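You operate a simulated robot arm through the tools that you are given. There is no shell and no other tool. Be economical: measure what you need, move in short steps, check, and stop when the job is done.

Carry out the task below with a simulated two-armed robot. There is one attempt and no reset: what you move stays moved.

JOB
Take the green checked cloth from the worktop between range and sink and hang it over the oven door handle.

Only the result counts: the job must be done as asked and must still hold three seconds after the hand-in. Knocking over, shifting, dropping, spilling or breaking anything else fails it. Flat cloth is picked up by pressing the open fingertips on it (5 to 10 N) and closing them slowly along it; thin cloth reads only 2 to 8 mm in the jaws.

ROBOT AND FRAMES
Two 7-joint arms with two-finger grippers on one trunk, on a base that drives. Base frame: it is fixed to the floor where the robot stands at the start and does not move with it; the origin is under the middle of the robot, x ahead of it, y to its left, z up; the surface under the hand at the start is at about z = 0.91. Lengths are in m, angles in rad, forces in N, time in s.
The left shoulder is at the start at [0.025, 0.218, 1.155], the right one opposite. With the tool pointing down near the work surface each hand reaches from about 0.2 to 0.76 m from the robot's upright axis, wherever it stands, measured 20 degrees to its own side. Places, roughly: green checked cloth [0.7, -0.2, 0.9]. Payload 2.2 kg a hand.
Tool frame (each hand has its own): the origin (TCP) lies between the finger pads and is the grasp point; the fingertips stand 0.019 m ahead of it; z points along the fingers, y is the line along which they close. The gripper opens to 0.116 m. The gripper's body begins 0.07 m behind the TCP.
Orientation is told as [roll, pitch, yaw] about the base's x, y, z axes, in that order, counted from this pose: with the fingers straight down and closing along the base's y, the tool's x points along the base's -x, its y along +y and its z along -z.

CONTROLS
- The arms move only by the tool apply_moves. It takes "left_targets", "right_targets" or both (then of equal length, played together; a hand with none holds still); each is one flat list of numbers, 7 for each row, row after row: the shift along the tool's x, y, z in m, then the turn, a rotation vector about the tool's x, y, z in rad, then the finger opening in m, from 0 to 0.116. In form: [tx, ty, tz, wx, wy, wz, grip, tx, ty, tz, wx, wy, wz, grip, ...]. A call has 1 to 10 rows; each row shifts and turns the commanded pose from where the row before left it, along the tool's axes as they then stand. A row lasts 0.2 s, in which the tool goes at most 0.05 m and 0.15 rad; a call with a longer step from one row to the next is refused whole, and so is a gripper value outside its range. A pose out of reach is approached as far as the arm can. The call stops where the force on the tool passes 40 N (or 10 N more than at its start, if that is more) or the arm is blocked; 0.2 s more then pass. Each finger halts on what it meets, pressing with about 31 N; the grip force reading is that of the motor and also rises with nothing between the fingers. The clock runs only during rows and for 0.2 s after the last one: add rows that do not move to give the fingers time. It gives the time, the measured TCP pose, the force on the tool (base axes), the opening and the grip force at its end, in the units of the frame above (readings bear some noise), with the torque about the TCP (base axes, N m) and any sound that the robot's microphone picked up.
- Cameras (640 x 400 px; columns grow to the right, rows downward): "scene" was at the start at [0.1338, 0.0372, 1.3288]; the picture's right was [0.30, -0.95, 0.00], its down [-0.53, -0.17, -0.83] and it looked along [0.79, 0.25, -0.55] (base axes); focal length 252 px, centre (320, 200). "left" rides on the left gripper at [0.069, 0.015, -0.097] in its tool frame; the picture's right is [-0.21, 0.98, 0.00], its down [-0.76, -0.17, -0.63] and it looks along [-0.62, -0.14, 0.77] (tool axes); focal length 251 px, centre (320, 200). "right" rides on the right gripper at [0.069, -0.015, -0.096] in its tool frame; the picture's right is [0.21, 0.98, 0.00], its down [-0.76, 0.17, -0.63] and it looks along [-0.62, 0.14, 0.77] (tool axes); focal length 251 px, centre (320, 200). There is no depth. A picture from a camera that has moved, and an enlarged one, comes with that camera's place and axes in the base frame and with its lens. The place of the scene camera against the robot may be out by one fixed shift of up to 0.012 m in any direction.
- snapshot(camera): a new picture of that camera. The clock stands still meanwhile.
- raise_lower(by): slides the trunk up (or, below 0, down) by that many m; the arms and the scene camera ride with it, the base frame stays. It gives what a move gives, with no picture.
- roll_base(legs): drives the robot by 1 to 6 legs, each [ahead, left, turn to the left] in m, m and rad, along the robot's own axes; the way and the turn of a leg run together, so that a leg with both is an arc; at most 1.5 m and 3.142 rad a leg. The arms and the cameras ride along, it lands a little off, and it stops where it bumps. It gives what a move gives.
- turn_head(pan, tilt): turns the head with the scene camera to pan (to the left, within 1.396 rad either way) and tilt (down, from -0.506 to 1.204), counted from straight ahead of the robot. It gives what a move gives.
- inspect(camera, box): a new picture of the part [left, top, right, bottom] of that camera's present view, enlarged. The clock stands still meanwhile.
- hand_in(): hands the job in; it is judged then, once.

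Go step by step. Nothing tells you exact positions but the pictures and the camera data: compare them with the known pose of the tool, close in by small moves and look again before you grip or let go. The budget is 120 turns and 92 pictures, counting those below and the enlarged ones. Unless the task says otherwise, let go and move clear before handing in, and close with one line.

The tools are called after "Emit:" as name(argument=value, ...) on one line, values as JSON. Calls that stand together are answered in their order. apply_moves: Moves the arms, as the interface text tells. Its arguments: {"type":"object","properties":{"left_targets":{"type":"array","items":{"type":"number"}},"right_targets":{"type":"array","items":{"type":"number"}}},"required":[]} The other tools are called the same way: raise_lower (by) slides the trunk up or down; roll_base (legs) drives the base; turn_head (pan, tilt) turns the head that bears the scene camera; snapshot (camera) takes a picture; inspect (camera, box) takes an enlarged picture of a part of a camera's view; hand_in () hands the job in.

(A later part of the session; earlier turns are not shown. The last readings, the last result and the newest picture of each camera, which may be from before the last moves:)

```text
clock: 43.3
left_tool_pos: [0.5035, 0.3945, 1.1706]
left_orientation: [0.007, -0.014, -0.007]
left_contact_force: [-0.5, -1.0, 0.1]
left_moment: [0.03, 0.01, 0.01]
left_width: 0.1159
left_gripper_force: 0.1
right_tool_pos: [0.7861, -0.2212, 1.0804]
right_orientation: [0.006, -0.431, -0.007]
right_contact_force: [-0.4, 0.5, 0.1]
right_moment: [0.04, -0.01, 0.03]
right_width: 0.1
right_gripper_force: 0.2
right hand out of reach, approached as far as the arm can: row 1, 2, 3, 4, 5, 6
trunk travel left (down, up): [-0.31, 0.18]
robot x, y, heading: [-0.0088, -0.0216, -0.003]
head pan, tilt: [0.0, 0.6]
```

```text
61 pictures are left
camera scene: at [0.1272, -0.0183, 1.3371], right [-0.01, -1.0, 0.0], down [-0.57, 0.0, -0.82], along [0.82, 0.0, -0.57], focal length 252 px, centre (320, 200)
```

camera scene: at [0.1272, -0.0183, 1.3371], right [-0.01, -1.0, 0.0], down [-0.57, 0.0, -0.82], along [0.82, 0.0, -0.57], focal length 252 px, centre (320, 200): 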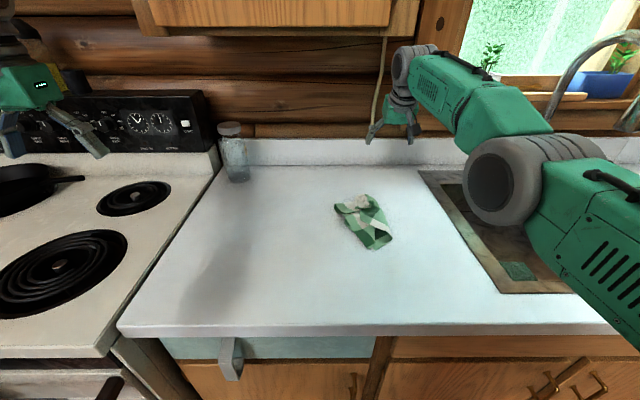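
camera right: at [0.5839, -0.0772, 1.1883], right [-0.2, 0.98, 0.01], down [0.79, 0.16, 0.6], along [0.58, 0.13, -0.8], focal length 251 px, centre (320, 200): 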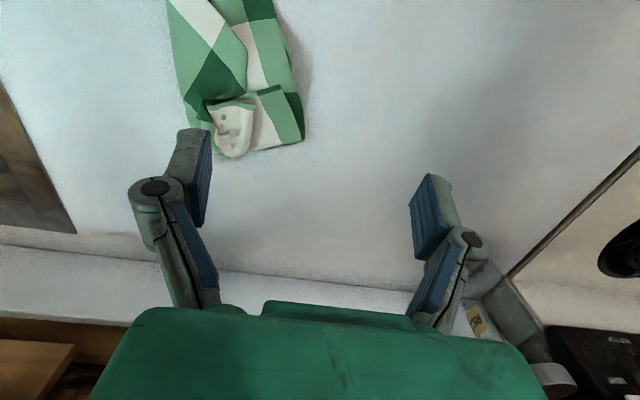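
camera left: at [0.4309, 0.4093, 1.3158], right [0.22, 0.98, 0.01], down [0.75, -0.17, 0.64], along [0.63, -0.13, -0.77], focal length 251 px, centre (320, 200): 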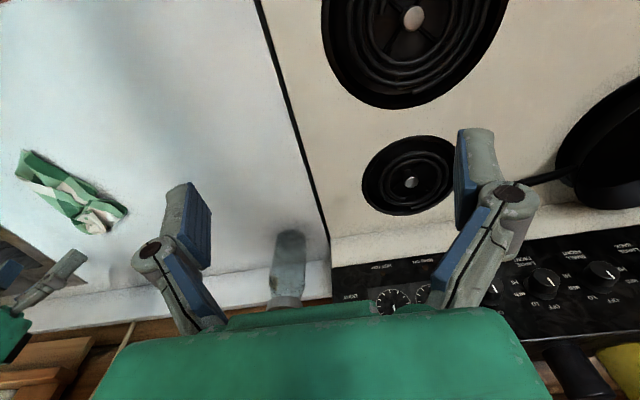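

Emit:
apply_moves(right_targets=[0, 0, 0, 0, 0.14, 0, 0.1, 0, 0, 0, 0, 0.14, 0, 0.1, 0, 0, 0, 0, 0.14, 0, 0.1, 0, 0, 0, 0, 0, 0.14, 0.1, 0, 0, 0, 0, 0, 0.14, 0.1, 0, 0, 0, 0, 0, 0.14, 0.1, 0, 0, 0, 0, 0, 0.14, 0.1, 0.03, 0, 0, 0, 0, 0, 0.1, 0.03, 0, 0, 0, 0, 0, 0.1])

Emit:
snapshot(camera="scene")

```text
clock: 45.3
left_tool_pos: [0.5033, 0.4027, 1.1682]
left_orientation: [0.003, -0.014, -0.005]
left_contact_force: [-0.1, -0.8, 0.2]
left_moment: [-0.05, 0.0, -0.01]
left_width: 0.1158
left_gripper_force: 0.0
right_tool_pos: [0.6443, -0.1952, 1.0661]
right_orientation: [0.009, -0.012, -0.566]
right_contact_force: [-1.1, -0.3, 0.3]
right_moment: [-0.03, -0.02, 0.01]
right_width: 0.1002
right_gripper_force: 0.0
right hand out of reach, approached as far as the arm can: row 1, 2, 3
trunk travel left (down, up): [-0.31, 0.18]
robot x, y, heading: [-0.0122, -0.0188, -0.008]
head pan, tilt: [0.0, 0.6]
```

```text
60 pictures are left
camera scene: at [0.1252, -0.0123, 1.3373], right [-0.01, -1.0, 0.0], down [-0.57, 0.0, -0.82], along [0.82, -0.01, -0.57], focal length 252 px, centre (320, 200)
```

scene: 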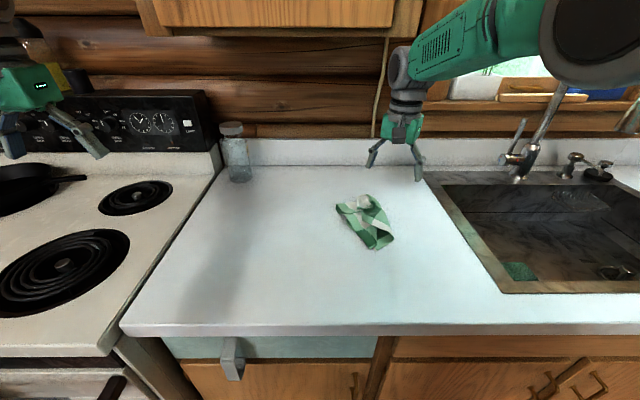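

That freed it: the elbow is high again. I'll turn the yaw back and look at the cloth from above.

Emit:
apply_moves(right_targets=[0, 0, 0, 0, 0, -0.14, 0.1, 0, 0, 0, 0, 0, -0.14, 0.1, 0, 0, 0, 0, 0, -0.14, 0.1, 0, 0, 0, 0, 0, -0.14, 0.1, 0.03, 0, 0, 0, 0, 0, 0.1, 0.03, 0.03, 0.02, 0, 0, 0, 0.1, 0.0, 0.03, 0.02, 0, 0, 0, 0.1, 0, 0, 0, 0, 0, 0, 0.1])

Emit:
snapshot(camera="right")

```text
clock: 47.1
left_tool_pos: [0.5012, 0.4017, 1.1693]
left_orientation: [0.002, -0.015, -0.005]
left_contact_force: [-1.1, 0.2, 0.0]
left_moment: [0.01, 0.0, 0.04]
left_width: 0.1159
left_gripper_force: 0.0
right_tool_pos: [0.5869, -0.1352, 1.0255]
right_orientation: [0.002, -0.014, -0.003]
right_contact_force: [0.3, 0.8, 0.4]
right_moment: [0.01, -0.03, 0.03]
right_width: 0.0998
right_gripper_force: 0.1
trunk travel left (down, up): [-0.31, 0.18]
robot x, y, heading: [-0.0106, -0.019, -0.005]
head pan, tilt: [0.0, 0.6]
```

```text
59 pictures are left
camera right: at [0.5164, -0.1492, 1.1211], right [-0.21, 0.98, 0.0], down [0.75, 0.16, 0.64], along [0.63, 0.13, -0.77], focal length 251 px, centre (320, 200)
```

right: 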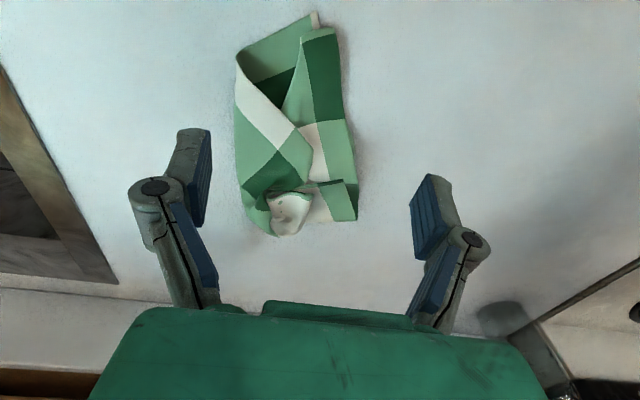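

The arm is free again. The cloth now lies as a folded bundle about 0.11 wide, from x≈0.53 to 0.745, centred at y≈−0.147. I'll straddle it fully open at x≈0.65 and squeeze in all the layers.

Emit:
apply_moves(right_targets=[-0.03, -0.006, 0.02, 0, 0, 0, 0.116, -0.03, -0.006, 0.02, 0, 0, 0, 0.116, 0, 0, 0.025, 0, 0, 0, 0.116, 0, 0, 0.012, 0, 0, 0, 0.116, 0, 0, 0, 0, 0, 0, 0.116])

Emit:
snapshot(camera="right")

```text
clock: 48.3
left_tool_pos: [0.504, 0.4009, 1.1678]
left_orientation: [0.001, -0.013, -0.004]
left_contact_force: [-0.4, -0.2, 0.0]
left_moment: [0.0, 0.0, -0.01]
left_width: 0.116
left_gripper_force: 0.1
right_tool_pos: [0.6489, -0.148, 0.948]
right_orientation: [0.003, -0.014, -0.005]
right_contact_force: [-0.3, -0.1, 0.4]
right_moment: [0.03, -0.06, -0.02]
right_width: 0.1159
right_gripper_force: 0.1
trunk travel left (down, up): [-0.31, 0.18]
robot x, y, heading: [-0.0108, -0.0218, -0.002]
head pan, tilt: [0.0, 0.6]
```

```text
58 pictures are left
camera right: at [0.5784, -0.1615, 1.0445], right [-0.21, 0.98, 0.0], down [0.75, 0.16, 0.64], along [0.63, 0.13, -0.77], focal length 251 px, centre (320, 200)
```

right: 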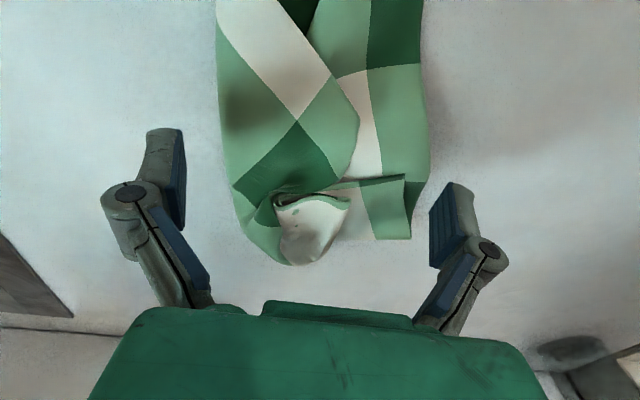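

The fingers straddle the bundle. I'll lower to the surface.

Emit:
apply_moves(right_targets=[0, 0, 0.012, 0, 0, 0, 0.116, 0, 0, 0.007, 0, 0, 0, 0.116, 0, 0, 0, 0, 0, 0, 0.116])

```text
clock: 49.1
left_tool_pos: [0.504, 0.4011, 1.1688]
left_orientation: [0.002, -0.011, -0.004]
left_contact_force: [-0.8, -0.3, -0.6]
left_moment: [0.01, 0.03, 0.02]
left_width: 0.116
left_gripper_force: 0.0
right_tool_pos: [0.6498, -0.1469, 0.9285]
right_orientation: [0.002, -0.015, -0.004]
right_contact_force: [0.0, -0.3, -0.1]
right_moment: [-0.02, 0.01, -0.02]
right_width: 0.1161
right_gripper_force: 0.0
trunk travel left (down, up): [-0.31, 0.18]
robot x, y, heading: [-0.0123, -0.0285, -0.006]
head pan, tilt: [0.0, 0.6]
```

Emit:
apply_moves(right_targets=[0, 0, 0.0015, 0, 0, 0, 0.116, 0, 0, 0, 0, 0, 0, 0.116])

```text
clock: 49.7
left_tool_pos: [0.5036, 0.4014, 1.1693]
left_orientation: [0.001, -0.014, -0.004]
left_contact_force: [-1.1, -0.7, 0.2]
left_moment: [-0.01, -0.02, 0.01]
left_width: 0.1161
left_gripper_force: 0.1
right_tool_pos: [0.6494, -0.1475, 0.9275]
right_orientation: [0.001, -0.013, -0.003]
right_contact_force: [-0.2, 0.3, -1.2]
right_moment: [0.02, -0.03, -0.01]
right_width: 0.116
right_gripper_force: 0.0
trunk travel left (down, up): [-0.31, 0.18]
robot x, y, heading: [-0.0079, -0.0211, -0.005]
head pan, tilt: [0.0, 0.6]
```

Emit:
apply_moves(right_targets=[0, 0, 0.0015, 0, 0, 0, 0.116, 0, 0, 0, 0, 0, 0, 0.116])

```text
clock: 50.3
left_tool_pos: [0.5038, 0.4018, 1.1679]
left_orientation: [0.002, -0.014, -0.005]
left_contact_force: [0.1, -0.3, 0.2]
left_moment: [-0.02, 0.01, -0.03]
left_width: 0.116
left_gripper_force: 0.1
right_tool_pos: [0.6489, -0.1488, 0.9257]
right_orientation: [0.001, -0.014, -0.002]
right_contact_force: [-0.7, -0.3, 0.1]
right_moment: [-0.02, 0.02, -0.02]
right_width: 0.1162
right_gripper_force: 0.0
trunk travel left (down, up): [-0.31, 0.18]
robot x, y, heading: [-0.0106, -0.0198, -0.003]
head pan, tilt: [0.0, 0.6]
```

Emit:
apply_moves(right_targets=[0, 0, 0.001, 0, 0, 0, 0.116, 0, 0, 0.001, 0, 0, 0, 0.116, 0, 0, 0, 0, 0, 0, 0.116])

```text
clock: 51.1
left_tool_pos: [0.503, 0.4001, 1.168]
left_orientation: [0.002, -0.013, -0.006]
left_contact_force: [0.2, -0.1, -0.2]
left_moment: [0.01, -0.01, 0.04]
left_width: 0.116
left_gripper_force: 0.1
right_tool_pos: [0.6483, -0.1476, 0.9223]
right_orientation: [0.003, -0.014, -0.004]
right_contact_force: [0.2, 0.4, -0.8]
right_moment: [0.01, -0.02, 0.0]
right_width: 0.1159
right_gripper_force: 0.1
trunk travel left (down, up): [-0.31, 0.18]
robot x, y, heading: [-0.0125, -0.023, -0.005]
head pan, tilt: [0.0, 0.6]
```

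Emit:
apply_moves(right_targets=[0, 0, 0.001, 0, 0, 0, 0.116, 0, 0, 0.001, 0, 0, 0, 0.116, 0, 0, 0, 0, 0, 0, 0.116])

Emit:
inspect(camera="scene", box=[290, 150, 450, 250])

```text
clock: 51.9
left_tool_pos: [0.503, 0.401, 1.1688]
left_orientation: [0.002, -0.013, -0.005]
left_contact_force: [-0.8, -0.1, -1.7]
left_moment: [-0.01, 0.01, 0.0]
left_width: 0.1163
left_gripper_force: 0.0
right_tool_pos: [0.6489, -0.1476, 0.9219]
right_orientation: [0.001, -0.012, -0.004]
right_contact_force: [-0.3, 0.0, 0.8]
right_moment: [-0.06, 0.02, 0.01]
right_width: 0.1161
right_gripper_force: 0.1
trunk travel left (down, up): [-0.31, 0.18]
robot x, y, heading: [-0.0101, -0.0239, -0.01]
head pan, tilt: [0.0, 0.6]
```

```text
4.00 times, centred on (370, 200) of scene
camera zoom: at [0.1271, -0.0128, 1.3371], right [-0.01, -1.0, 0.0], down [-0.57, 0.0, -0.82], along [0.82, -0.01, -0.57], focal length 1007 px, centre (120, 200)
```

zoom: 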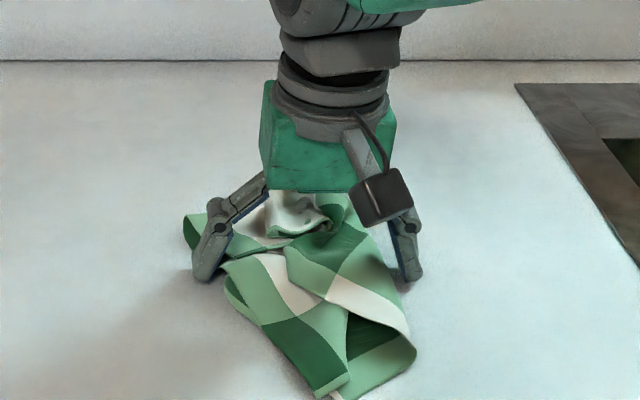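

The fingertips swing slightly higher when wide open, so I'll raise the hand back to z≈0.928 and close. The tips come down as they narrow.

Emit:
apply_moves(right_targets=[0, 0, -0.002, 0, 0, 0, 0.106, 0, 0, -0.002, 0, 0, 0, 0.096, 0, 0, -0.002, 0, 0, 0, 0.086, 0, 0, -0.001, 0, 0, 0, 0.076, 0, 0, 0, 0, 0, 0, 0.068, 0, 0, 0, 0, 0, 0, 0.06])

Emit:
snapshot(camera="right")

```text
clock: 53.3
left_tool_pos: [0.503, 0.401, 1.1686]
left_orientation: [0.0, -0.013, -0.006]
left_contact_force: [-0.2, 0.5, 0.1]
left_moment: [0.04, 0.02, 0.01]
left_width: 0.1161
left_gripper_force: 0.0
right_tool_pos: [0.6466, -0.1474, 0.9291]
right_orientation: [0.001, -0.015, -0.005]
right_contact_force: [0.0, -1.2, 4.1]
right_moment: [0.09, -0.03, -0.02]
right_width: 0.061
right_gripper_force: 0.4
trunk travel left (down, up): [-0.31, 0.18]
robot x, y, heading: [-0.0112, -0.0241, -0.008]
head pan, tilt: [0.0, 0.6]
```

```text
56 pictures are left
camera right: at [0.5775, -0.1617, 1.0256], right [-0.21, 0.98, 0.0], down [0.75, 0.16, 0.64], along [0.63, 0.13, -0.77], focal length 251 px, centre (320, 200)
```

right: 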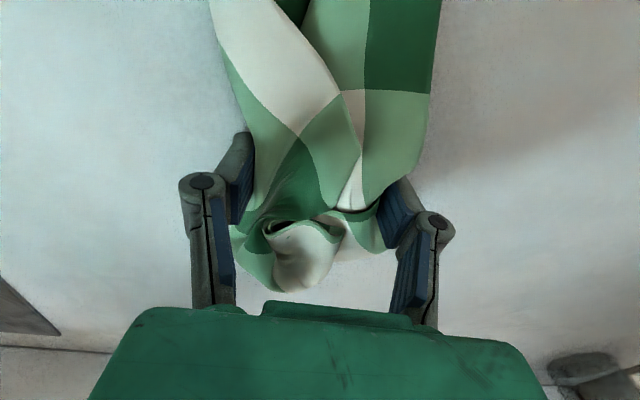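

The bundle is being squeezed between the fingers. I'll keep closing.

Emit:
apply_moves(right_targets=[0, 0, 0, 0, 0, 0, 0.052, 0, 0, 0, 0, 0, 0, 0.044, 0, 0, 0, 0, 0, 0, 0.036, 0, 0, 0, 0, 0, 0, 0.028, 0, 0, 0, 0, 0, 0, 0.02, 0, 0, 0, 0, 0, 0, 0.012, 0, 0, 0, 0, 0, 0, 0.004, 0, 0, 0, 0, 0, 0, 0, 0, 0, 0, 0, 0, 0, 0])

Emit:
snapshot(camera="right")

```text
clock: 55.3
left_tool_pos: [0.5029, 0.4011, 1.1692]
left_orientation: [0.002, -0.015, -0.005]
left_contact_force: [1.0, -0.1, -0.3]
left_moment: [0.04, -0.01, -0.04]
left_width: 0.116
left_gripper_force: 0.1
right_tool_pos: [0.6476, -0.1467, 0.9297]
right_orientation: [0.0, -0.015, -0.003]
right_contact_force: [-1.0, 0.9, 7.8]
right_moment: [-0.01, 0.09, -0.01]
right_width: 0.0047
right_gripper_force: 30.9
trunk travel left (down, up): [-0.31, 0.18]
robot x, y, heading: [-0.0131, -0.019, -0.01]
head pan, tilt: [0.0, 0.6]
```

```text
55 pictures are left
camera right: at [0.5768, -0.1611, 1.0255], right [-0.21, 0.98, 0.0], down [0.75, 0.16, 0.64], along [0.63, 0.13, -0.77], focal length 251 px, centre (320, 200)
```

right: 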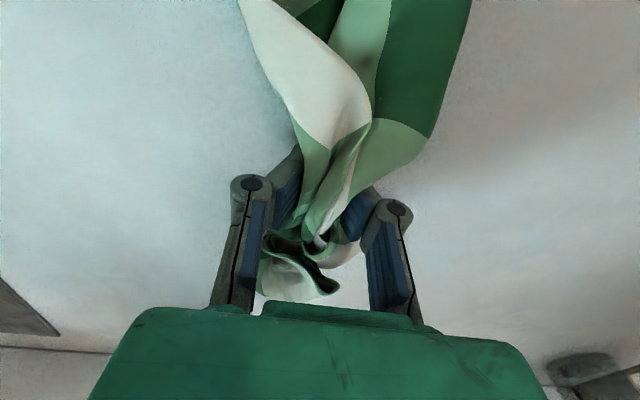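

The whole bundle is in the jaws, with the long part towards me and the tail away. I'll lift while pulling inward to stay clear of the cabinet.

Emit:
apply_moves(right_targets=[0, 0, -0.02, 0, 0, 0, 0, 0.02, 0, -0.03, 0, 0, 0, 0, 0.025, 0, -0.03, 0, 0, 0, 0, 0.025, 0, -0.03, 0, 0, 0, 0, 0.025, 0, -0.03, 0, 0, 0, 0, 0.025, 0, -0.03, 0, 0, 0, 0, 0, 0, -0.02, 0, 0, 0, 0, 0, 0, 0, 0, 0, 0, 0])

Emit:
snapshot(camera="scene")

Emit:
snapshot(camera="right")

```text
clock: 57.1
left_tool_pos: [0.502, 0.4001, 1.169]
left_orientation: [0.002, -0.013, -0.006]
left_contact_force: [-1.1, 1.0, -0.6]
left_moment: [0.0, 0.01, -0.02]
left_width: 0.1161
left_gripper_force: 0.0
right_tool_pos: [0.5256, -0.149, 1.1157]
right_orientation: [0.004, -0.011, -0.002]
right_contact_force: [-0.4, -0.1, -0.5]
right_moment: [0.02, 0.01, 0.01]
right_width: 0.0047
right_gripper_force: 30.8
trunk travel left (down, up): [-0.31, 0.18]
robot x, y, heading: [-0.0076, -0.0233, -0.004]
head pan, tilt: [0.0, 0.6]
```

```text
54 pictures are left
camera scene: at [0.1262, -0.013, 1.3372], right [-0.01, -1.0, 0.0], down [-0.57, 0.0, -0.82], along [0.82, -0.01, -0.57], focal length 252 px, centre (320, 200)
```

scene: 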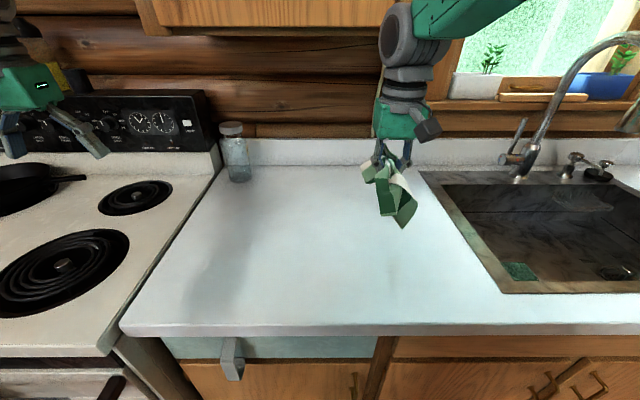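

```text
53 pictures are left
camera right: at [0.4557, -0.1625, 1.2135], right [-0.21, 0.98, 0.0], down [0.75, 0.16, 0.64], along [0.63, 0.13, -0.77], focal length 251 px, centre (320, 200)
```

right: 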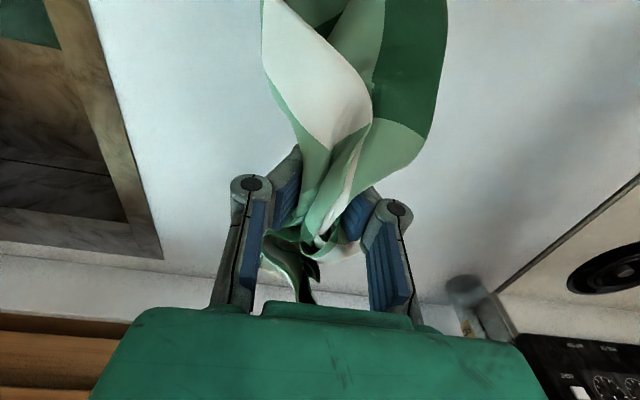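

Now there's a two-sided bundle in the hand. I'll drive back and left to the oven.

Emit:
roll_base(legs=[[-0.4, 0, 0]])

Emit:
roll_base(legs=[[0, 0.65, 0.005]])

Emit:
raise_lower(by=-0.08)

Emit:
turn_head(pan=-0.2, tilt=0.6)

Emit:
snapshot(camera="scene")

Emit:
snapshot(camera="right")

```text
clock: 59.6
left_tool_pos: [0.1037, 0.4041, 1.1678]
left_orientation: [0.002, -0.015, -0.001]
left_contact_force: [-0.1, -0.7, 0.8]
left_moment: [0.0, -0.04, 0.02]
left_width: 0.116
left_gripper_force: 0.1
right_tool_pos: [0.1277, -0.1462, 1.1185]
right_orientation: [0.001, -0.015, -0.001]
right_contact_force: [0.2, -0.8, -0.4]
right_moment: [-0.04, -0.02, -0.02]
right_width: 0.0045
right_gripper_force: 30.5
trunk travel left (down, up): [-0.31, 0.18]
robot x, y, heading: [-0.4098, -0.0202, -0.001]
head pan, tilt: [0.0, 0.6]
```

```text
clock: 63.2
left_tool_pos: [0.0941, 1.0563, 1.1719]
left_orientation: [0.008, -0.018, 0.005]
left_contact_force: [0.0, -0.4, -0.3]
left_moment: [0.01, 0.01, -0.01]
left_width: 0.1163
left_gripper_force: 0.0
right_tool_pos: [0.1245, 0.5081, 1.1199]
right_orientation: [0.007, -0.018, 0.008]
right_contact_force: [0.2, -0.1, -0.5]
right_moment: [-0.02, -0.04, -0.04]
right_width: 0.0046
right_gripper_force: 31.0
trunk travel left (down, up): [-0.31, 0.18]
robot x, y, heading: [-0.4126, 0.632, 0.008]
head pan, tilt: [0.0, 0.6]
```

```text
clock: 64.4
left_tool_pos: [0.0914, 1.0518, 1.0957]
left_orientation: [0.008, -0.021, 0.006]
left_contact_force: [0.4, 0.5, 0.4]
left_moment: [0.0, 0.01, 0.0]
left_width: 0.116
left_gripper_force: 0.1
right_tool_pos: [0.1202, 0.5045, 1.0411]
right_orientation: [0.009, -0.021, 0.006]
right_contact_force: [-0.2, -0.2, -0.4]
right_moment: [0.03, -0.02, -0.01]
right_width: 0.0046
right_gripper_force: 30.5
trunk travel left (down, up): [-0.23, 0.26]
robot x, y, heading: [-0.4088, 0.6362, 0.012]
head pan, tilt: [0.0, 0.6]
```

```text
clock: 65.2
left_tool_pos: [0.0915, 1.0528, 1.0955]
left_orientation: [0.008, -0.021, 0.005]
left_contact_force: [0.1, -0.7, 0.8]
left_moment: [0.01, -0.01, -0.02]
left_width: 0.1161
left_gripper_force: 0.1
right_tool_pos: [0.1204, 0.5035, 1.04]
right_orientation: [0.008, -0.022, 0.005]
right_contact_force: [-0.1, 0.1, -0.2]
right_moment: [0.04, 0.0, -0.01]
right_width: 0.0046
right_gripper_force: 31.1
trunk travel left (down, up): [-0.23, 0.26]
robot x, y, heading: [-0.4072, 0.6348, 0.005]
head pan, tilt: [-0.201, 0.6]
```

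```text
52 pictures are left
camera scene: at [-0.2761, 0.6224, 1.2572], right [-0.19, -0.98, 0.0], down [-0.56, 0.11, -0.82], along [0.81, -0.16, -0.57], focal length 252 px, centre (320, 200)
```

scene: 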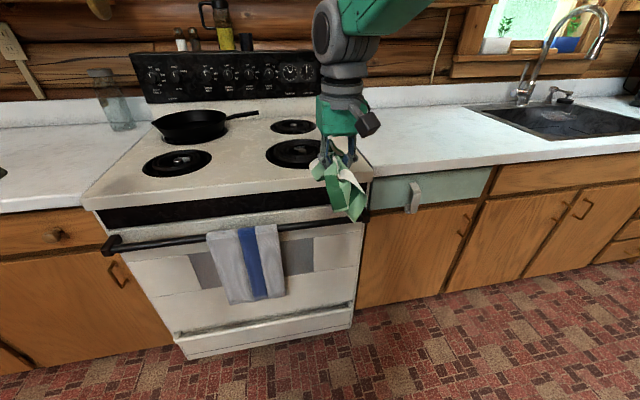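

```text
51 pictures are left
camera right: at [0.05, 0.4883, 1.1358], right [-0.22, 0.98, 0.0], down [0.74, 0.16, 0.65], along [0.63, 0.15, -0.76], focal length 251 px, centre (320, 200)
```

right: 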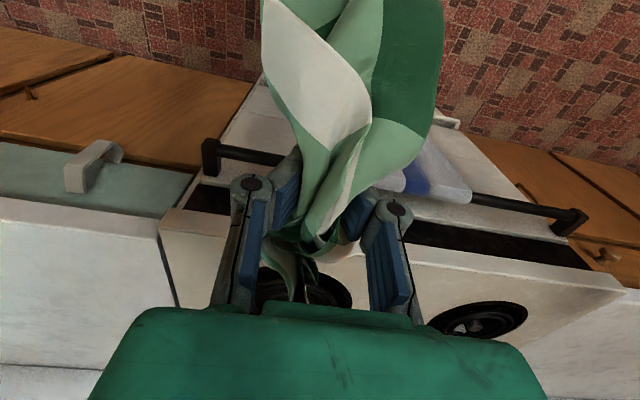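

Emit:
inspect(camera="scene", box=[270, 130, 398, 260])

```text
3.08 times, centred on (334, 195) of scene
camera zoom: at [-0.2761, 0.6224, 1.2572], right [-0.19, -0.98, 0.0], down [-0.56, 0.11, -0.82], along [0.81, -0.16, -0.57], focal length 774 px, centre (277, 215)
```

zoom: 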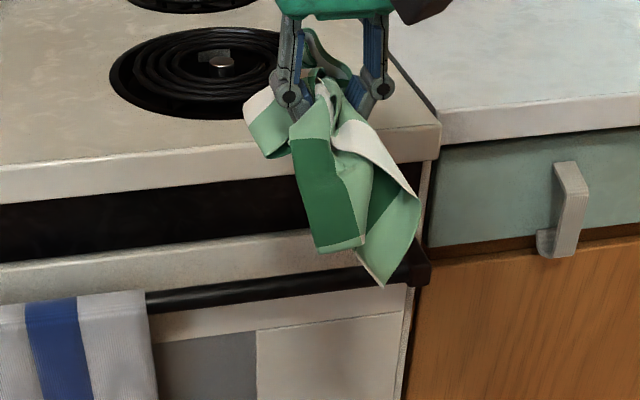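

Most of the cloth hangs about 0.1 m on my side, with a shorter tail behind. I'll turn the left hand so its camera gives a side view along the handle.

Emit:
apply_moves(left_targets=[0, 0, 0, 0, 0, 0.15, 0.116, 0, 0, 0, 0, 0, 0.15, 0.116, 0, 0, 0, 0, 0, 0.15, 0.116, 0, 0, 0, 0, 0, 0.15, 0.116, 0, 0, 0, 0, 0, 0.15, 0.116, 0, 0, 0, 0, 0, 0.15, 0.116, 0, 0, 0, 0, 0, 0.15, 0.116, 0, 0, 0, 0, 0, 0.15, 0.116, 0, 0, 0, 0, 0, 0.15, 0.116])

Emit:
snapshot(camera="left")

```text
clock: 67.2
left_tool_pos: [0.0907, 1.0561, 1.0932]
left_orientation: [0.023, 0.002, -1.346]
left_contact_force: [-0.2, 0.5, -0.3]
left_moment: [-0.01, -0.01, -0.02]
left_width: 0.1158
left_gripper_force: 0.0
right_tool_pos: [0.1211, 0.5073, 1.0405]
right_orientation: [0.008, -0.02, 0.006]
right_contact_force: [-0.1, 0.8, -0.4]
right_moment: [0.01, -0.03, 0.02]
right_width: 0.0046
right_gripper_force: 31.1
trunk travel left (down, up): [-0.23, 0.26]
robot x, y, heading: [-0.4086, 0.6318, 0.006]
head pan, tilt: [-0.201, 0.6]
```

```text
49 pictures are left
camera left: at [0.0884, 1.1263, 1.19], right [1.0, 0.01, 0.02], down [-0.01, -0.78, 0.63], along [0.02, -0.63, -0.78], focal length 251 px, centre (320, 200)
```

left: 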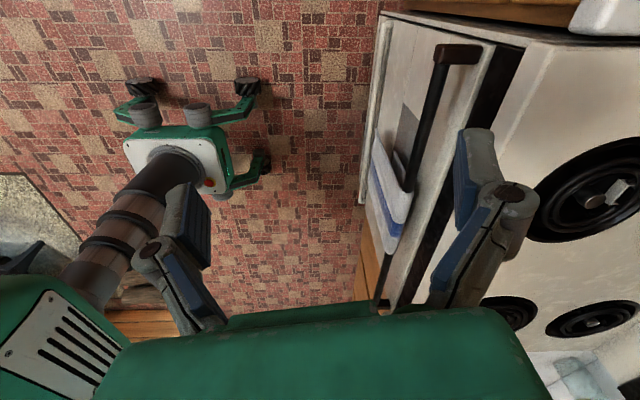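

Emit:
apply_moves(left_targets=[0, 0, 0, 0, -0.15, 0, 0.116, 0, 0, 0, 0, -0.15, 0, 0.116, 0, 0, 0, 0, -0.15, 0, 0.116, 0, 0, 0, 0, -0.15, 0, 0.116])

Emit:
snapshot(camera="left")

```text
clock: 68.2
left_tool_pos: [0.0913, 1.0576, 1.0942]
left_orientation: [0.025, -0.6, -1.356]
left_contact_force: [-0.5, -0.2, -1.3]
left_moment: [-0.02, -0.01, 0.01]
left_width: 0.1159
left_gripper_force: 0.1
right_tool_pos: [0.1211, 0.5083, 1.0396]
right_orientation: [0.005, -0.02, 0.006]
right_contact_force: [-0.3, 1.3, 0.0]
right_moment: [-0.03, -0.08, -0.05]
right_width: 0.0047
right_gripper_force: 31.1
trunk travel left (down, up): [-0.23, 0.26]
robot x, y, heading: [-0.4127, 0.6312, 0.012]
head pan, tilt: [-0.201, 0.6]
```

```text
48 pictures are left
camera left: at [0.0804, 1.169, 1.1336], right [0.99, 0.05, 0.14], down [-0.12, -0.3, 0.95], along [0.09, -0.95, -0.29], focal length 251 px, centre (320, 200)
```

left: 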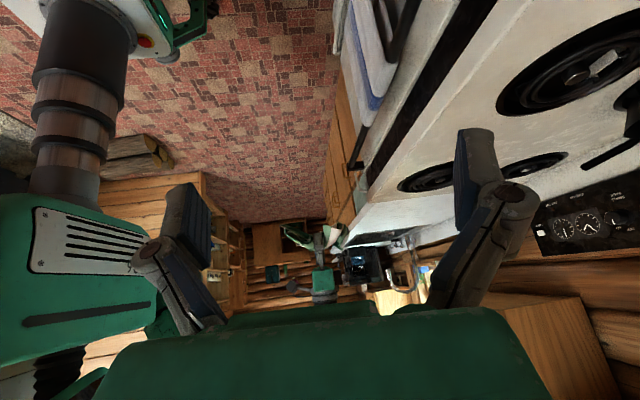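

Now the side view shows the cloth and the right hand. I'll zoom in.

Emit:
inspect(camera="left", box=[260, 140, 404, 310])

```text
2.35 times, centred on (332, 225) of left
camera zoom: at [0.0804, 1.169, 1.1336], right [0.99, 0.05, 0.14], down [-0.12, -0.3, 0.95], along [0.09, -0.95, -0.29], focal length 592 px, centre (292, 141)
```

zoom: 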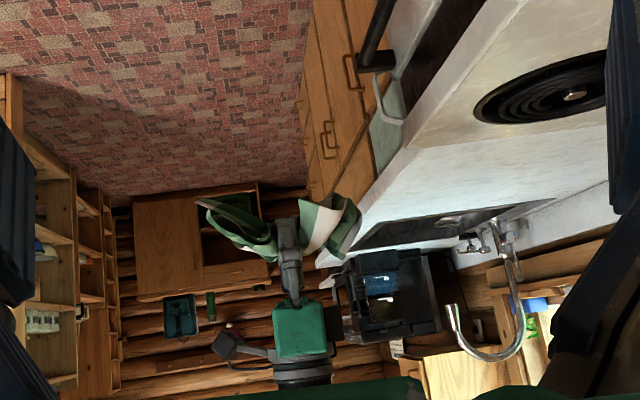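

From the side the cloth sticks out like a bow tie: about 0.10 m towards me and 0.08 m towards the oven. That suits straddling the bar. I'll pull the left hand back a bit, then drive 0.1 m closer.

Emit:
apply_moves(left_targets=[0, -0.04, 0, 0, 0, 0, 0.116, 0, -0.04, 0, 0, 0, 0, 0.116, 0, 0, 0, 0, 0, 0, 0.116])

Emit:
roll_base(legs=[[0.08, 0, -0.008]])

Emit:
inspect(camera="left", box=[280, 100, 440, 260])

```text
clock: 69.0
left_tool_pos: [0.0154, 1.0419, 1.0901]
left_orientation: [0.025, -0.6, -1.354]
left_contact_force: [0.2, 0.2, -0.3]
left_moment: [0.01, 0.0, -0.01]
left_width: 0.1159
left_gripper_force: 0.0
right_tool_pos: [0.1212, 0.5104, 1.0402]
right_orientation: [0.004, -0.02, 0.006]
right_contact_force: [-0.1, 0.1, -0.3]
right_moment: [-0.01, 0.01, -0.01]
right_width: 0.0046
right_gripper_force: 30.9
trunk travel left (down, up): [-0.23, 0.26]
robot x, y, heading: [-0.4136, 0.6318, 0.005]
head pan, tilt: [-0.201, 0.6]
```

```text
clock: 70.0
left_tool_pos: [0.0993, 1.0297, 1.0912]
left_orientation: [0.023, -0.594, -1.368]
left_contact_force: [0.5, 0.4, -0.3]
left_moment: [0.02, 0.04, -0.02]
left_width: 0.1158
left_gripper_force: 0.1
right_tool_pos: [0.2018, 0.4978, 1.0387]
right_orientation: [0.01, -0.018, -0.005]
right_contact_force: [0.1, 0.3, -0.5]
right_moment: [0.04, 0.07, -0.03]
right_width: 0.0046
right_gripper_force: 30.6
trunk travel left (down, up): [-0.23, 0.26]
robot x, y, heading: [-0.3304, 0.6319, -0.001]
head pan, tilt: [-0.201, 0.6]
```

```text
2.50 times, centred on (360, 180) of left
camera zoom: at [0.0903, 1.1417, 1.1333], right [0.99, 0.04, 0.14], down [-0.12, -0.31, 0.94], along [0.08, -0.95, -0.3], focal length 629 px, centre (220, 250)
```

zoom: 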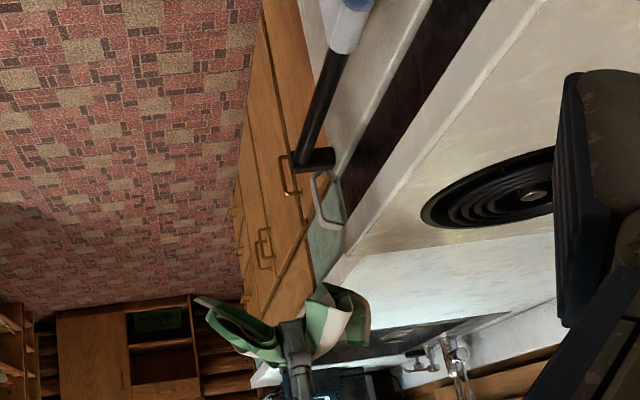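

Emit:
inspect(camera="left", box=[330, 80, 410, 180])

Emit:
inspect(camera="right", box=[160, 80, 320, 180])

```text
4.00 times, centred on (370, 130) of left
camera zoom: at [0.0903, 1.1417, 1.1333], right [0.99, 0.04, 0.14], down [-0.12, -0.31, 0.94], along [0.08, -0.95, -0.3], focal length 1006 px, centre (120, 480)
```

zoom: 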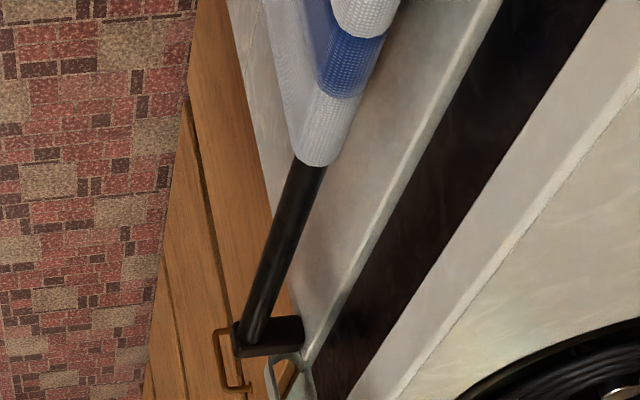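

```text
4.00 times, centred on (240, 130) of right
camera zoom: at [0.1311, 0.4838, 1.1346], right [-0.21, 0.98, 0.01], down [0.75, 0.16, 0.65], along [0.63, 0.14, -0.76], focal length 1006 px, centre (640, 480)
```

zoom: 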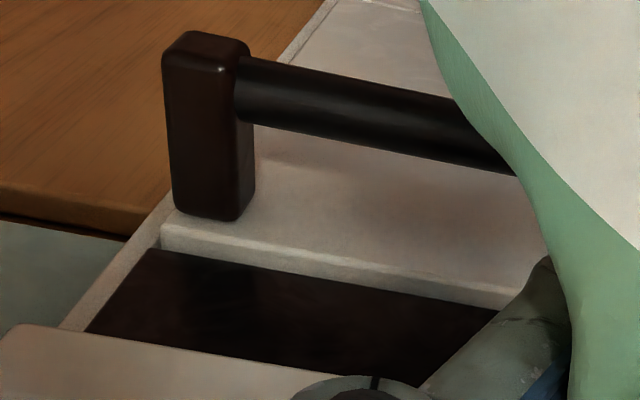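

The refined positions are: bar centre x≈0.28, z≈0.778; door face x≈0.325, so the gap is only about 3 cm; door top z≈0.80. I'll straddle the bar, with the rear wing going over the bar into the gap. First I'll lower in front of it.

Emit:
apply_moves(right_targets=[0, 0, 0.04, 0, 0, 0, 0, 0, 0, 0.045, 0, 0, 0, 0, 0, 0, 0.045, 0, 0, 0, 0, 0, 0, 0.03, 0, 0, 0, 0, 0, 0, 0, 0, 0, 0, 0])

Emit:
snapshot(camera="right")

Emit:
inspect(camera="left", box=[280, 100, 440, 200])

```text
clock: 71.2
left_tool_pos: [0.0975, 1.029, 1.0953]
left_orientation: [0.031, -0.592, -1.374]
left_contact_force: [-0.2, 0.3, 0.1]
left_moment: [-0.01, 0.0, -0.02]
left_width: 0.1159
left_gripper_force: 0.1
right_tool_pos: [0.2016, 0.4977, 0.8807]
right_orientation: [0.011, -0.02, -0.004]
right_contact_force: [0.1, -0.1, 0.4]
right_moment: [0.01, 0.0, -0.01]
right_width: 0.0047
right_gripper_force: 31.5
trunk travel left (down, up): [-0.23, 0.26]
robot x, y, heading: [-0.3282, 0.6324, -0.006]
head pan, tilt: [-0.201, 0.6]
```

```text
43 pictures are left
camera right: at [0.1302, 0.4834, 0.9765], right [-0.21, 0.98, 0.01], down [0.74, 0.16, 0.65], along [0.63, 0.14, -0.76], focal length 251 px, centre (320, 200)
```

right: 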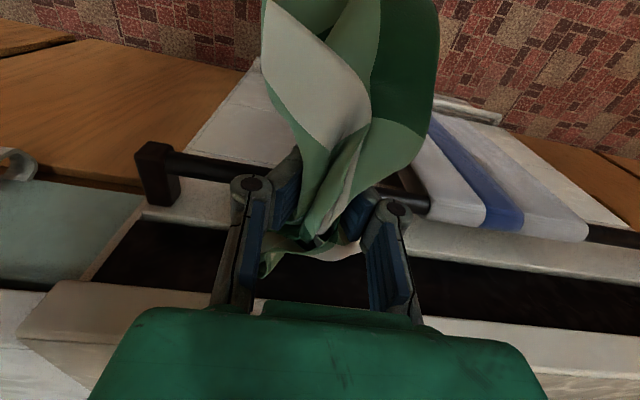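

```text
4.00 times, centred on (360, 150) of left
camera zoom: at [0.0862, 1.1393, 1.1361], right [0.99, 0.04, 0.14], down [-0.13, -0.31, 0.94], along [0.08, -0.95, -0.3], focal length 1006 px, centre (160, 400)
```

zoom: 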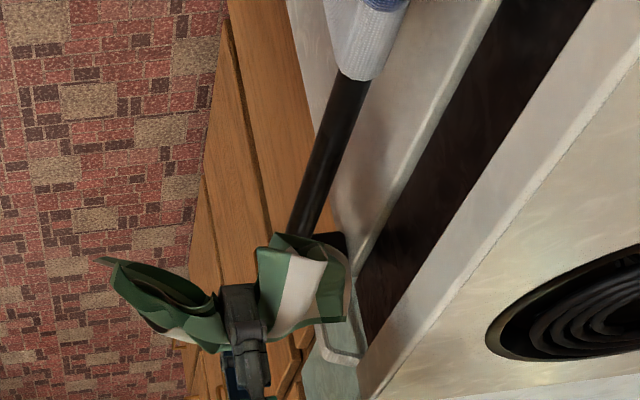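

The wing clears the bar by about 3 cm. I'll move in over the bar.

Emit:
apply_moves(right_targets=[-0.02, 0, 0, 0, 0, 0, 0, -0.02, 0, 0, 0, 0, 0, 0, -0.02, 0, 0, 0, 0, 0, 0, 0, 0, 0, 0, 0, 0, 0])

Emit:
snapshot(camera="right")

Emit:
inspect(camera="left", box=[280, 100, 440, 200])

```text
clock: 72.2
left_tool_pos: [0.0963, 1.0303, 1.0938]
left_orientation: [0.029, -0.593, -1.37]
left_contact_force: [-0.1, 0.0, -0.3]
left_moment: [0.02, 0.01, 0.02]
left_width: 0.1159
left_gripper_force: 0.0
right_tool_pos: [0.2622, 0.4992, 0.8826]
right_orientation: [0.01, -0.02, -0.003]
right_contact_force: [1.2, 0.0, -0.2]
right_moment: [-0.02, -0.01, 0.02]
right_width: 0.0044
right_gripper_force: 31.7
trunk travel left (down, up): [-0.23, 0.26]
robot x, y, heading: [-0.3329, 0.6304, -0.003]
head pan, tilt: [-0.201, 0.6]
```

```text
41 pictures are left
camera right: at [0.1906, 0.4849, 0.9786], right [-0.21, 0.98, 0.01], down [0.74, 0.16, 0.65], along [0.63, 0.14, -0.76], focal length 251 px, centre (320, 200)
```

right: 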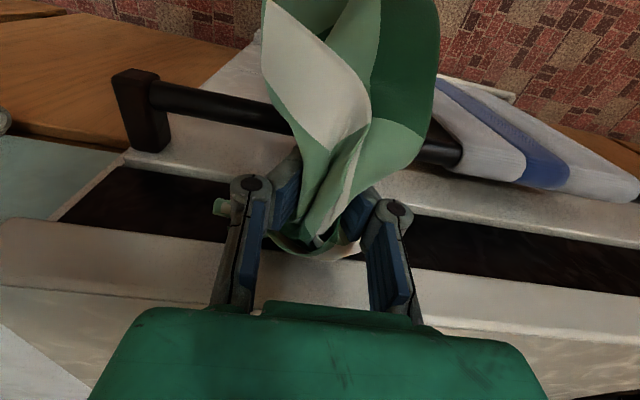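

```text
4.00 times, centred on (360, 150) of left
camera zoom: at [0.0861, 1.1409, 1.1356], right [0.99, 0.04, 0.14], down [-0.13, -0.31, 0.94], along [0.08, -0.95, -0.3], focal length 1006 px, centre (160, 400)
```

zoom: 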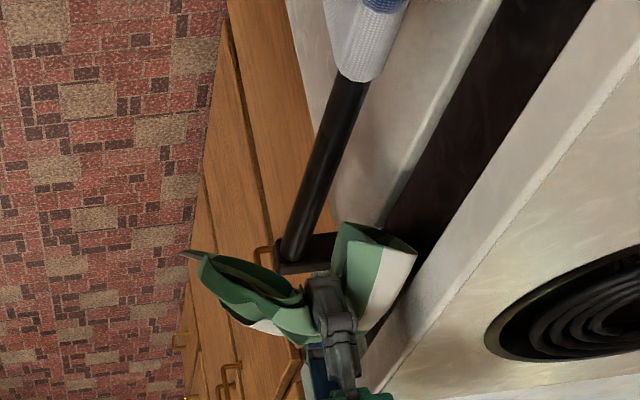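

The rear wing is positioned over the gap and the fingers are just in front of the bar. I'll lower slowly.

Emit:
apply_moves(right_targets=[0, 0, 0.015, 0, 0, 0, 0, 0, 0, 0.015, 0, 0, 0, 0, 0, 0, 0.01, 0, 0, 0, 0, 0, 0, 0, 0, 0, 0, 0])

Emit:
snapshot(camera="right")

Emit:
inspect(camera="left", box=[280, 80, 440, 180])

```text
clock: 73.2
left_tool_pos: [0.0977, 1.028, 1.0945]
left_orientation: [0.03, -0.594, -1.37]
left_contact_force: [0.9, 0.6, 0.4]
left_moment: [-0.02, 0.04, 0.02]
left_width: 0.1161
left_gripper_force: 0.1
right_tool_pos: [0.2637, 0.4974, 0.8428]
right_orientation: [0.011, -0.021, -0.003]
right_contact_force: [0.0, 0.2, 0.0]
right_moment: [-0.01, 0.02, -0.01]
right_width: 0.0048
right_gripper_force: 31.0
trunk travel left (down, up): [-0.23, 0.26]
robot x, y, heading: [-0.3272, 0.6323, -0.004]
head pan, tilt: [-0.201, 0.6]
```

```text
39 pictures are left
camera right: at [0.1925, 0.4832, 0.9376], right [-0.21, 0.98, 0.01], down [0.74, 0.16, 0.65], along [0.63, 0.14, -0.76], focal length 251 px, centre (320, 200)
```

right: 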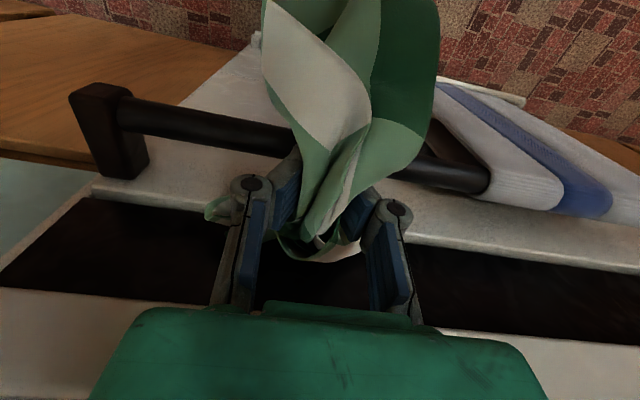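

```text
4.00 times, centred on (360, 130) of left
camera zoom: at [0.0865, 1.1398, 1.1358], right [0.99, 0.04, 0.14], down [-0.13, -0.31, 0.94], along [0.08, -0.95, -0.3], focal length 1006 px, centre (160, 480)
```

zoom: 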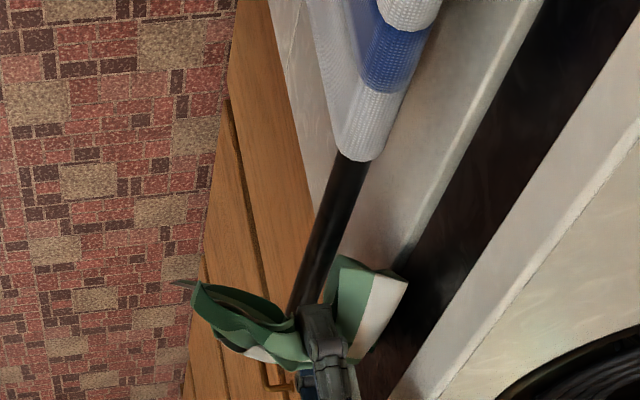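

Emit:
apply_moves(right_targets=[0, 0, 0.01, 0, 0, 0, 0, 0, 0, 0.01, 0, 0, 0, 0, 0, 0, 0.01, 0, 0, 0, 0, 0, 0, 0, 0, 0, 0, 0])

Emit:
snapshot(camera="right")

Emit:
inspect(camera="left", box=[280, 80, 440, 180])

```text
clock: 74.2
left_tool_pos: [0.0961, 1.0277, 1.0951]
left_orientation: [0.031, -0.593, -1.372]
left_contact_force: [-0.1, -0.5, -0.4]
left_moment: [-0.02, 0.01, 0.04]
left_width: 0.116
left_gripper_force: 0.0
right_tool_pos: [0.2631, 0.4983, 0.8124]
right_orientation: [0.011, -0.023, -0.003]
right_contact_force: [0.5, 0.7, 0.6]
right_moment: [0.02, -0.01, 0.0]
right_width: 0.0043
right_gripper_force: 30.9
trunk travel left (down, up): [-0.23, 0.26]
robot x, y, heading: [-0.3343, 0.6326, -0.003]
head pan, tilt: [-0.201, 0.6]
```

```text
37 pictures are left
camera right: at [0.1922, 0.4841, 0.9075], right [-0.21, 0.98, 0.01], down [0.74, 0.16, 0.65], along [0.64, 0.14, -0.76], focal length 251 px, centre (320, 200)
```

right: 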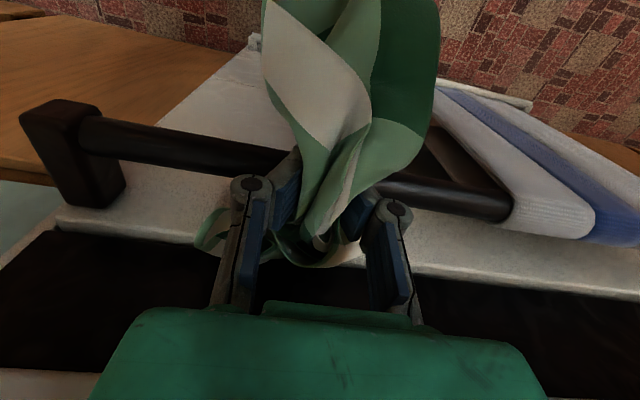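

```text
4.00 times, centred on (360, 130) of left
camera zoom: at [0.0864, 1.1399, 1.1358], right [0.99, 0.04, 0.14], down [-0.13, -0.31, 0.94], along [0.08, -0.95, -0.3], focal length 1006 px, centre (160, 480)
```

zoom: 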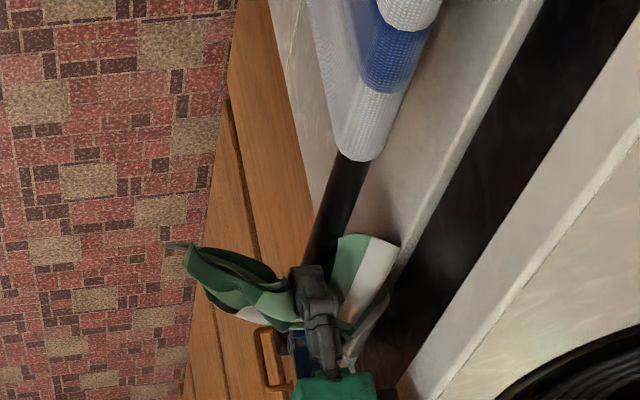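

The rear wing is down in the gap and the front wing is on my side. I'll centre the pinch over the bar and lower to light contact.

Emit:
apply_moves(right_targets=[-0.006, 0, -0.002, 0, 0, 0, 0, -0.006, 0, 0, 0, 0, 0, 0, 0, 0, 0.002, 0, 0, 0, 0, 0, 0, 0.002, 0, 0, 0, 0, 0, 0, 0, 0, 0, 0, 0])

Emit:
inspect(camera="left", box=[300, 90, 420, 180])

```text
clock: 75.4
left_tool_pos: [0.0967, 1.028, 1.0941]
left_orientation: [0.03, -0.594, -1.369]
left_contact_force: [-0.5, 1.2, -0.1]
left_moment: [-0.05, -0.04, -0.01]
left_width: 0.1159
left_gripper_force: 0.1
right_tool_pos: [0.2749, 0.4991, 0.8112]
right_orientation: [0.012, -0.02, -0.004]
right_contact_force: [0.2, 0.1, -0.8]
right_moment: [0.0, 0.01, 0.02]
right_width: 0.0044
right_gripper_force: 31.0
trunk travel left (down, up): [-0.23, 0.26]
robot x, y, heading: [-0.3329, 0.6288, -0.003]
head pan, tilt: [-0.201, 0.6]
```

```text
4.44 times, centred on (360, 135) of left
camera zoom: at [0.0866, 1.1398, 1.1357], right [0.99, 0.04, 0.14], down [-0.13, -0.31, 0.94], along [0.08, -0.95, -0.3], focal length 1118 px, centre (142, 489)
```

zoom: 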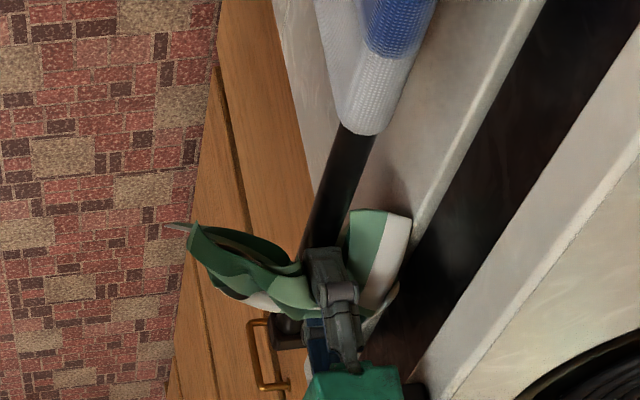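

Emit:
apply_moves(right_targets=[0, 0, 0.002, 0, 0, 0, 0, 0, 0, 0.002, 0, 0, 0, 0, 0, 0, 0.002, 0, 0, 0, 0])

```text
clock: 76.2
left_tool_pos: [0.0952, 1.0271, 1.096]
left_orientation: [0.031, -0.594, -1.372]
left_contact_force: [-0.1, -0.4, 0.0]
left_moment: [-0.01, 0.02, 0.02]
left_width: 0.1162
left_gripper_force: 0.0
right_tool_pos: [0.2759, 0.4987, 0.8084]
right_orientation: [0.011, -0.028, -0.004]
right_contact_force: [-2.7, -3.5, 26.0]
right_moment: [-0.22, -0.09, -0.03]
right_width: 0.0058
right_gripper_force: 31.4
trunk travel left (down, up): [-0.23, 0.26]
robot x, y, heading: [-0.3307, 0.6348, -0.003]
head pan, tilt: [-0.201, 0.6]
```

The tips touch the bar top at z 0.789. I'll back off 3 mm and open slowly.

Emit:
apply_moves(right_targets=[0, 0, -0.0035, 0, 0, 0, 0, 0, 0, 0, 0, 0, 0, 0.008, 0, 0, 0, 0, 0, 0, 0.016, 0, 0, 0, 0, 0, 0, 0.025, 0, 0, 0, 0, 0, 0, 0.035, 0, 0, 0, 0, 0, 0, 0.035])

Emit:
snapshot(camera="right")

Emit:
inspect(camera="left", box=[300, 90, 420, 180])

```text
clock: 77.6
left_tool_pos: [0.0968, 1.0269, 1.0947]
left_orientation: [0.03, -0.594, -1.37]
left_contact_force: [0.6, 0.4, -0.3]
left_moment: [-0.02, -0.01, 0.01]
left_width: 0.1159
left_gripper_force: 0.0
right_tool_pos: [0.2756, 0.4992, 0.8067]
right_orientation: [0.011, -0.023, -0.003]
right_contact_force: [0.7, 0.3, 0.3]
right_moment: [-0.07, 0.05, 0.05]
right_width: 0.0342
right_gripper_force: 5.4
trunk travel left (down, up): [-0.23, 0.26]
robot x, y, heading: [-0.3288, 0.6303, -0.003]
head pan, tilt: [-0.201, 0.6]
```

```text
34 pictures are left
camera right: at [0.2044, 0.4849, 0.9029], right [-0.21, 0.98, 0.01], down [0.74, 0.16, 0.65], along [0.63, 0.14, -0.76], focal length 251 px, centre (320, 200)
```

right: 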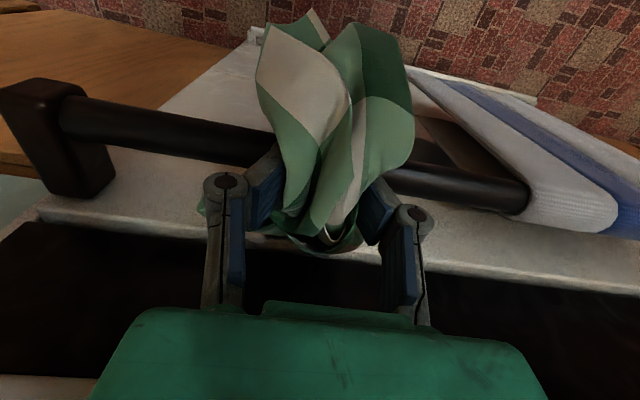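

```text
4.44 times, centred on (360, 135) of left
camera zoom: at [0.0862, 1.1399, 1.1358], right [0.99, 0.04, 0.14], down [-0.13, -0.31, 0.94], along [0.08, -0.95, -0.3], focal length 1118 px, centre (142, 489)
```

zoom: 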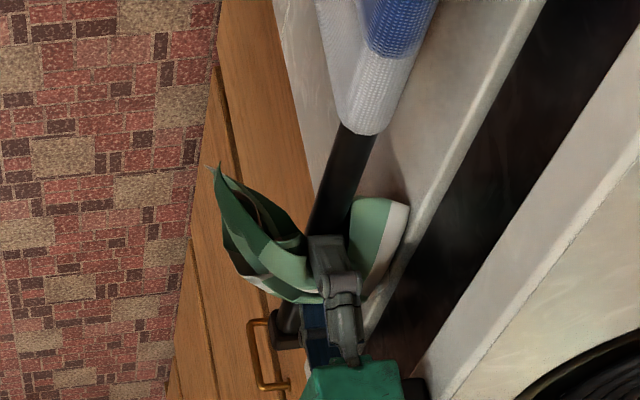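

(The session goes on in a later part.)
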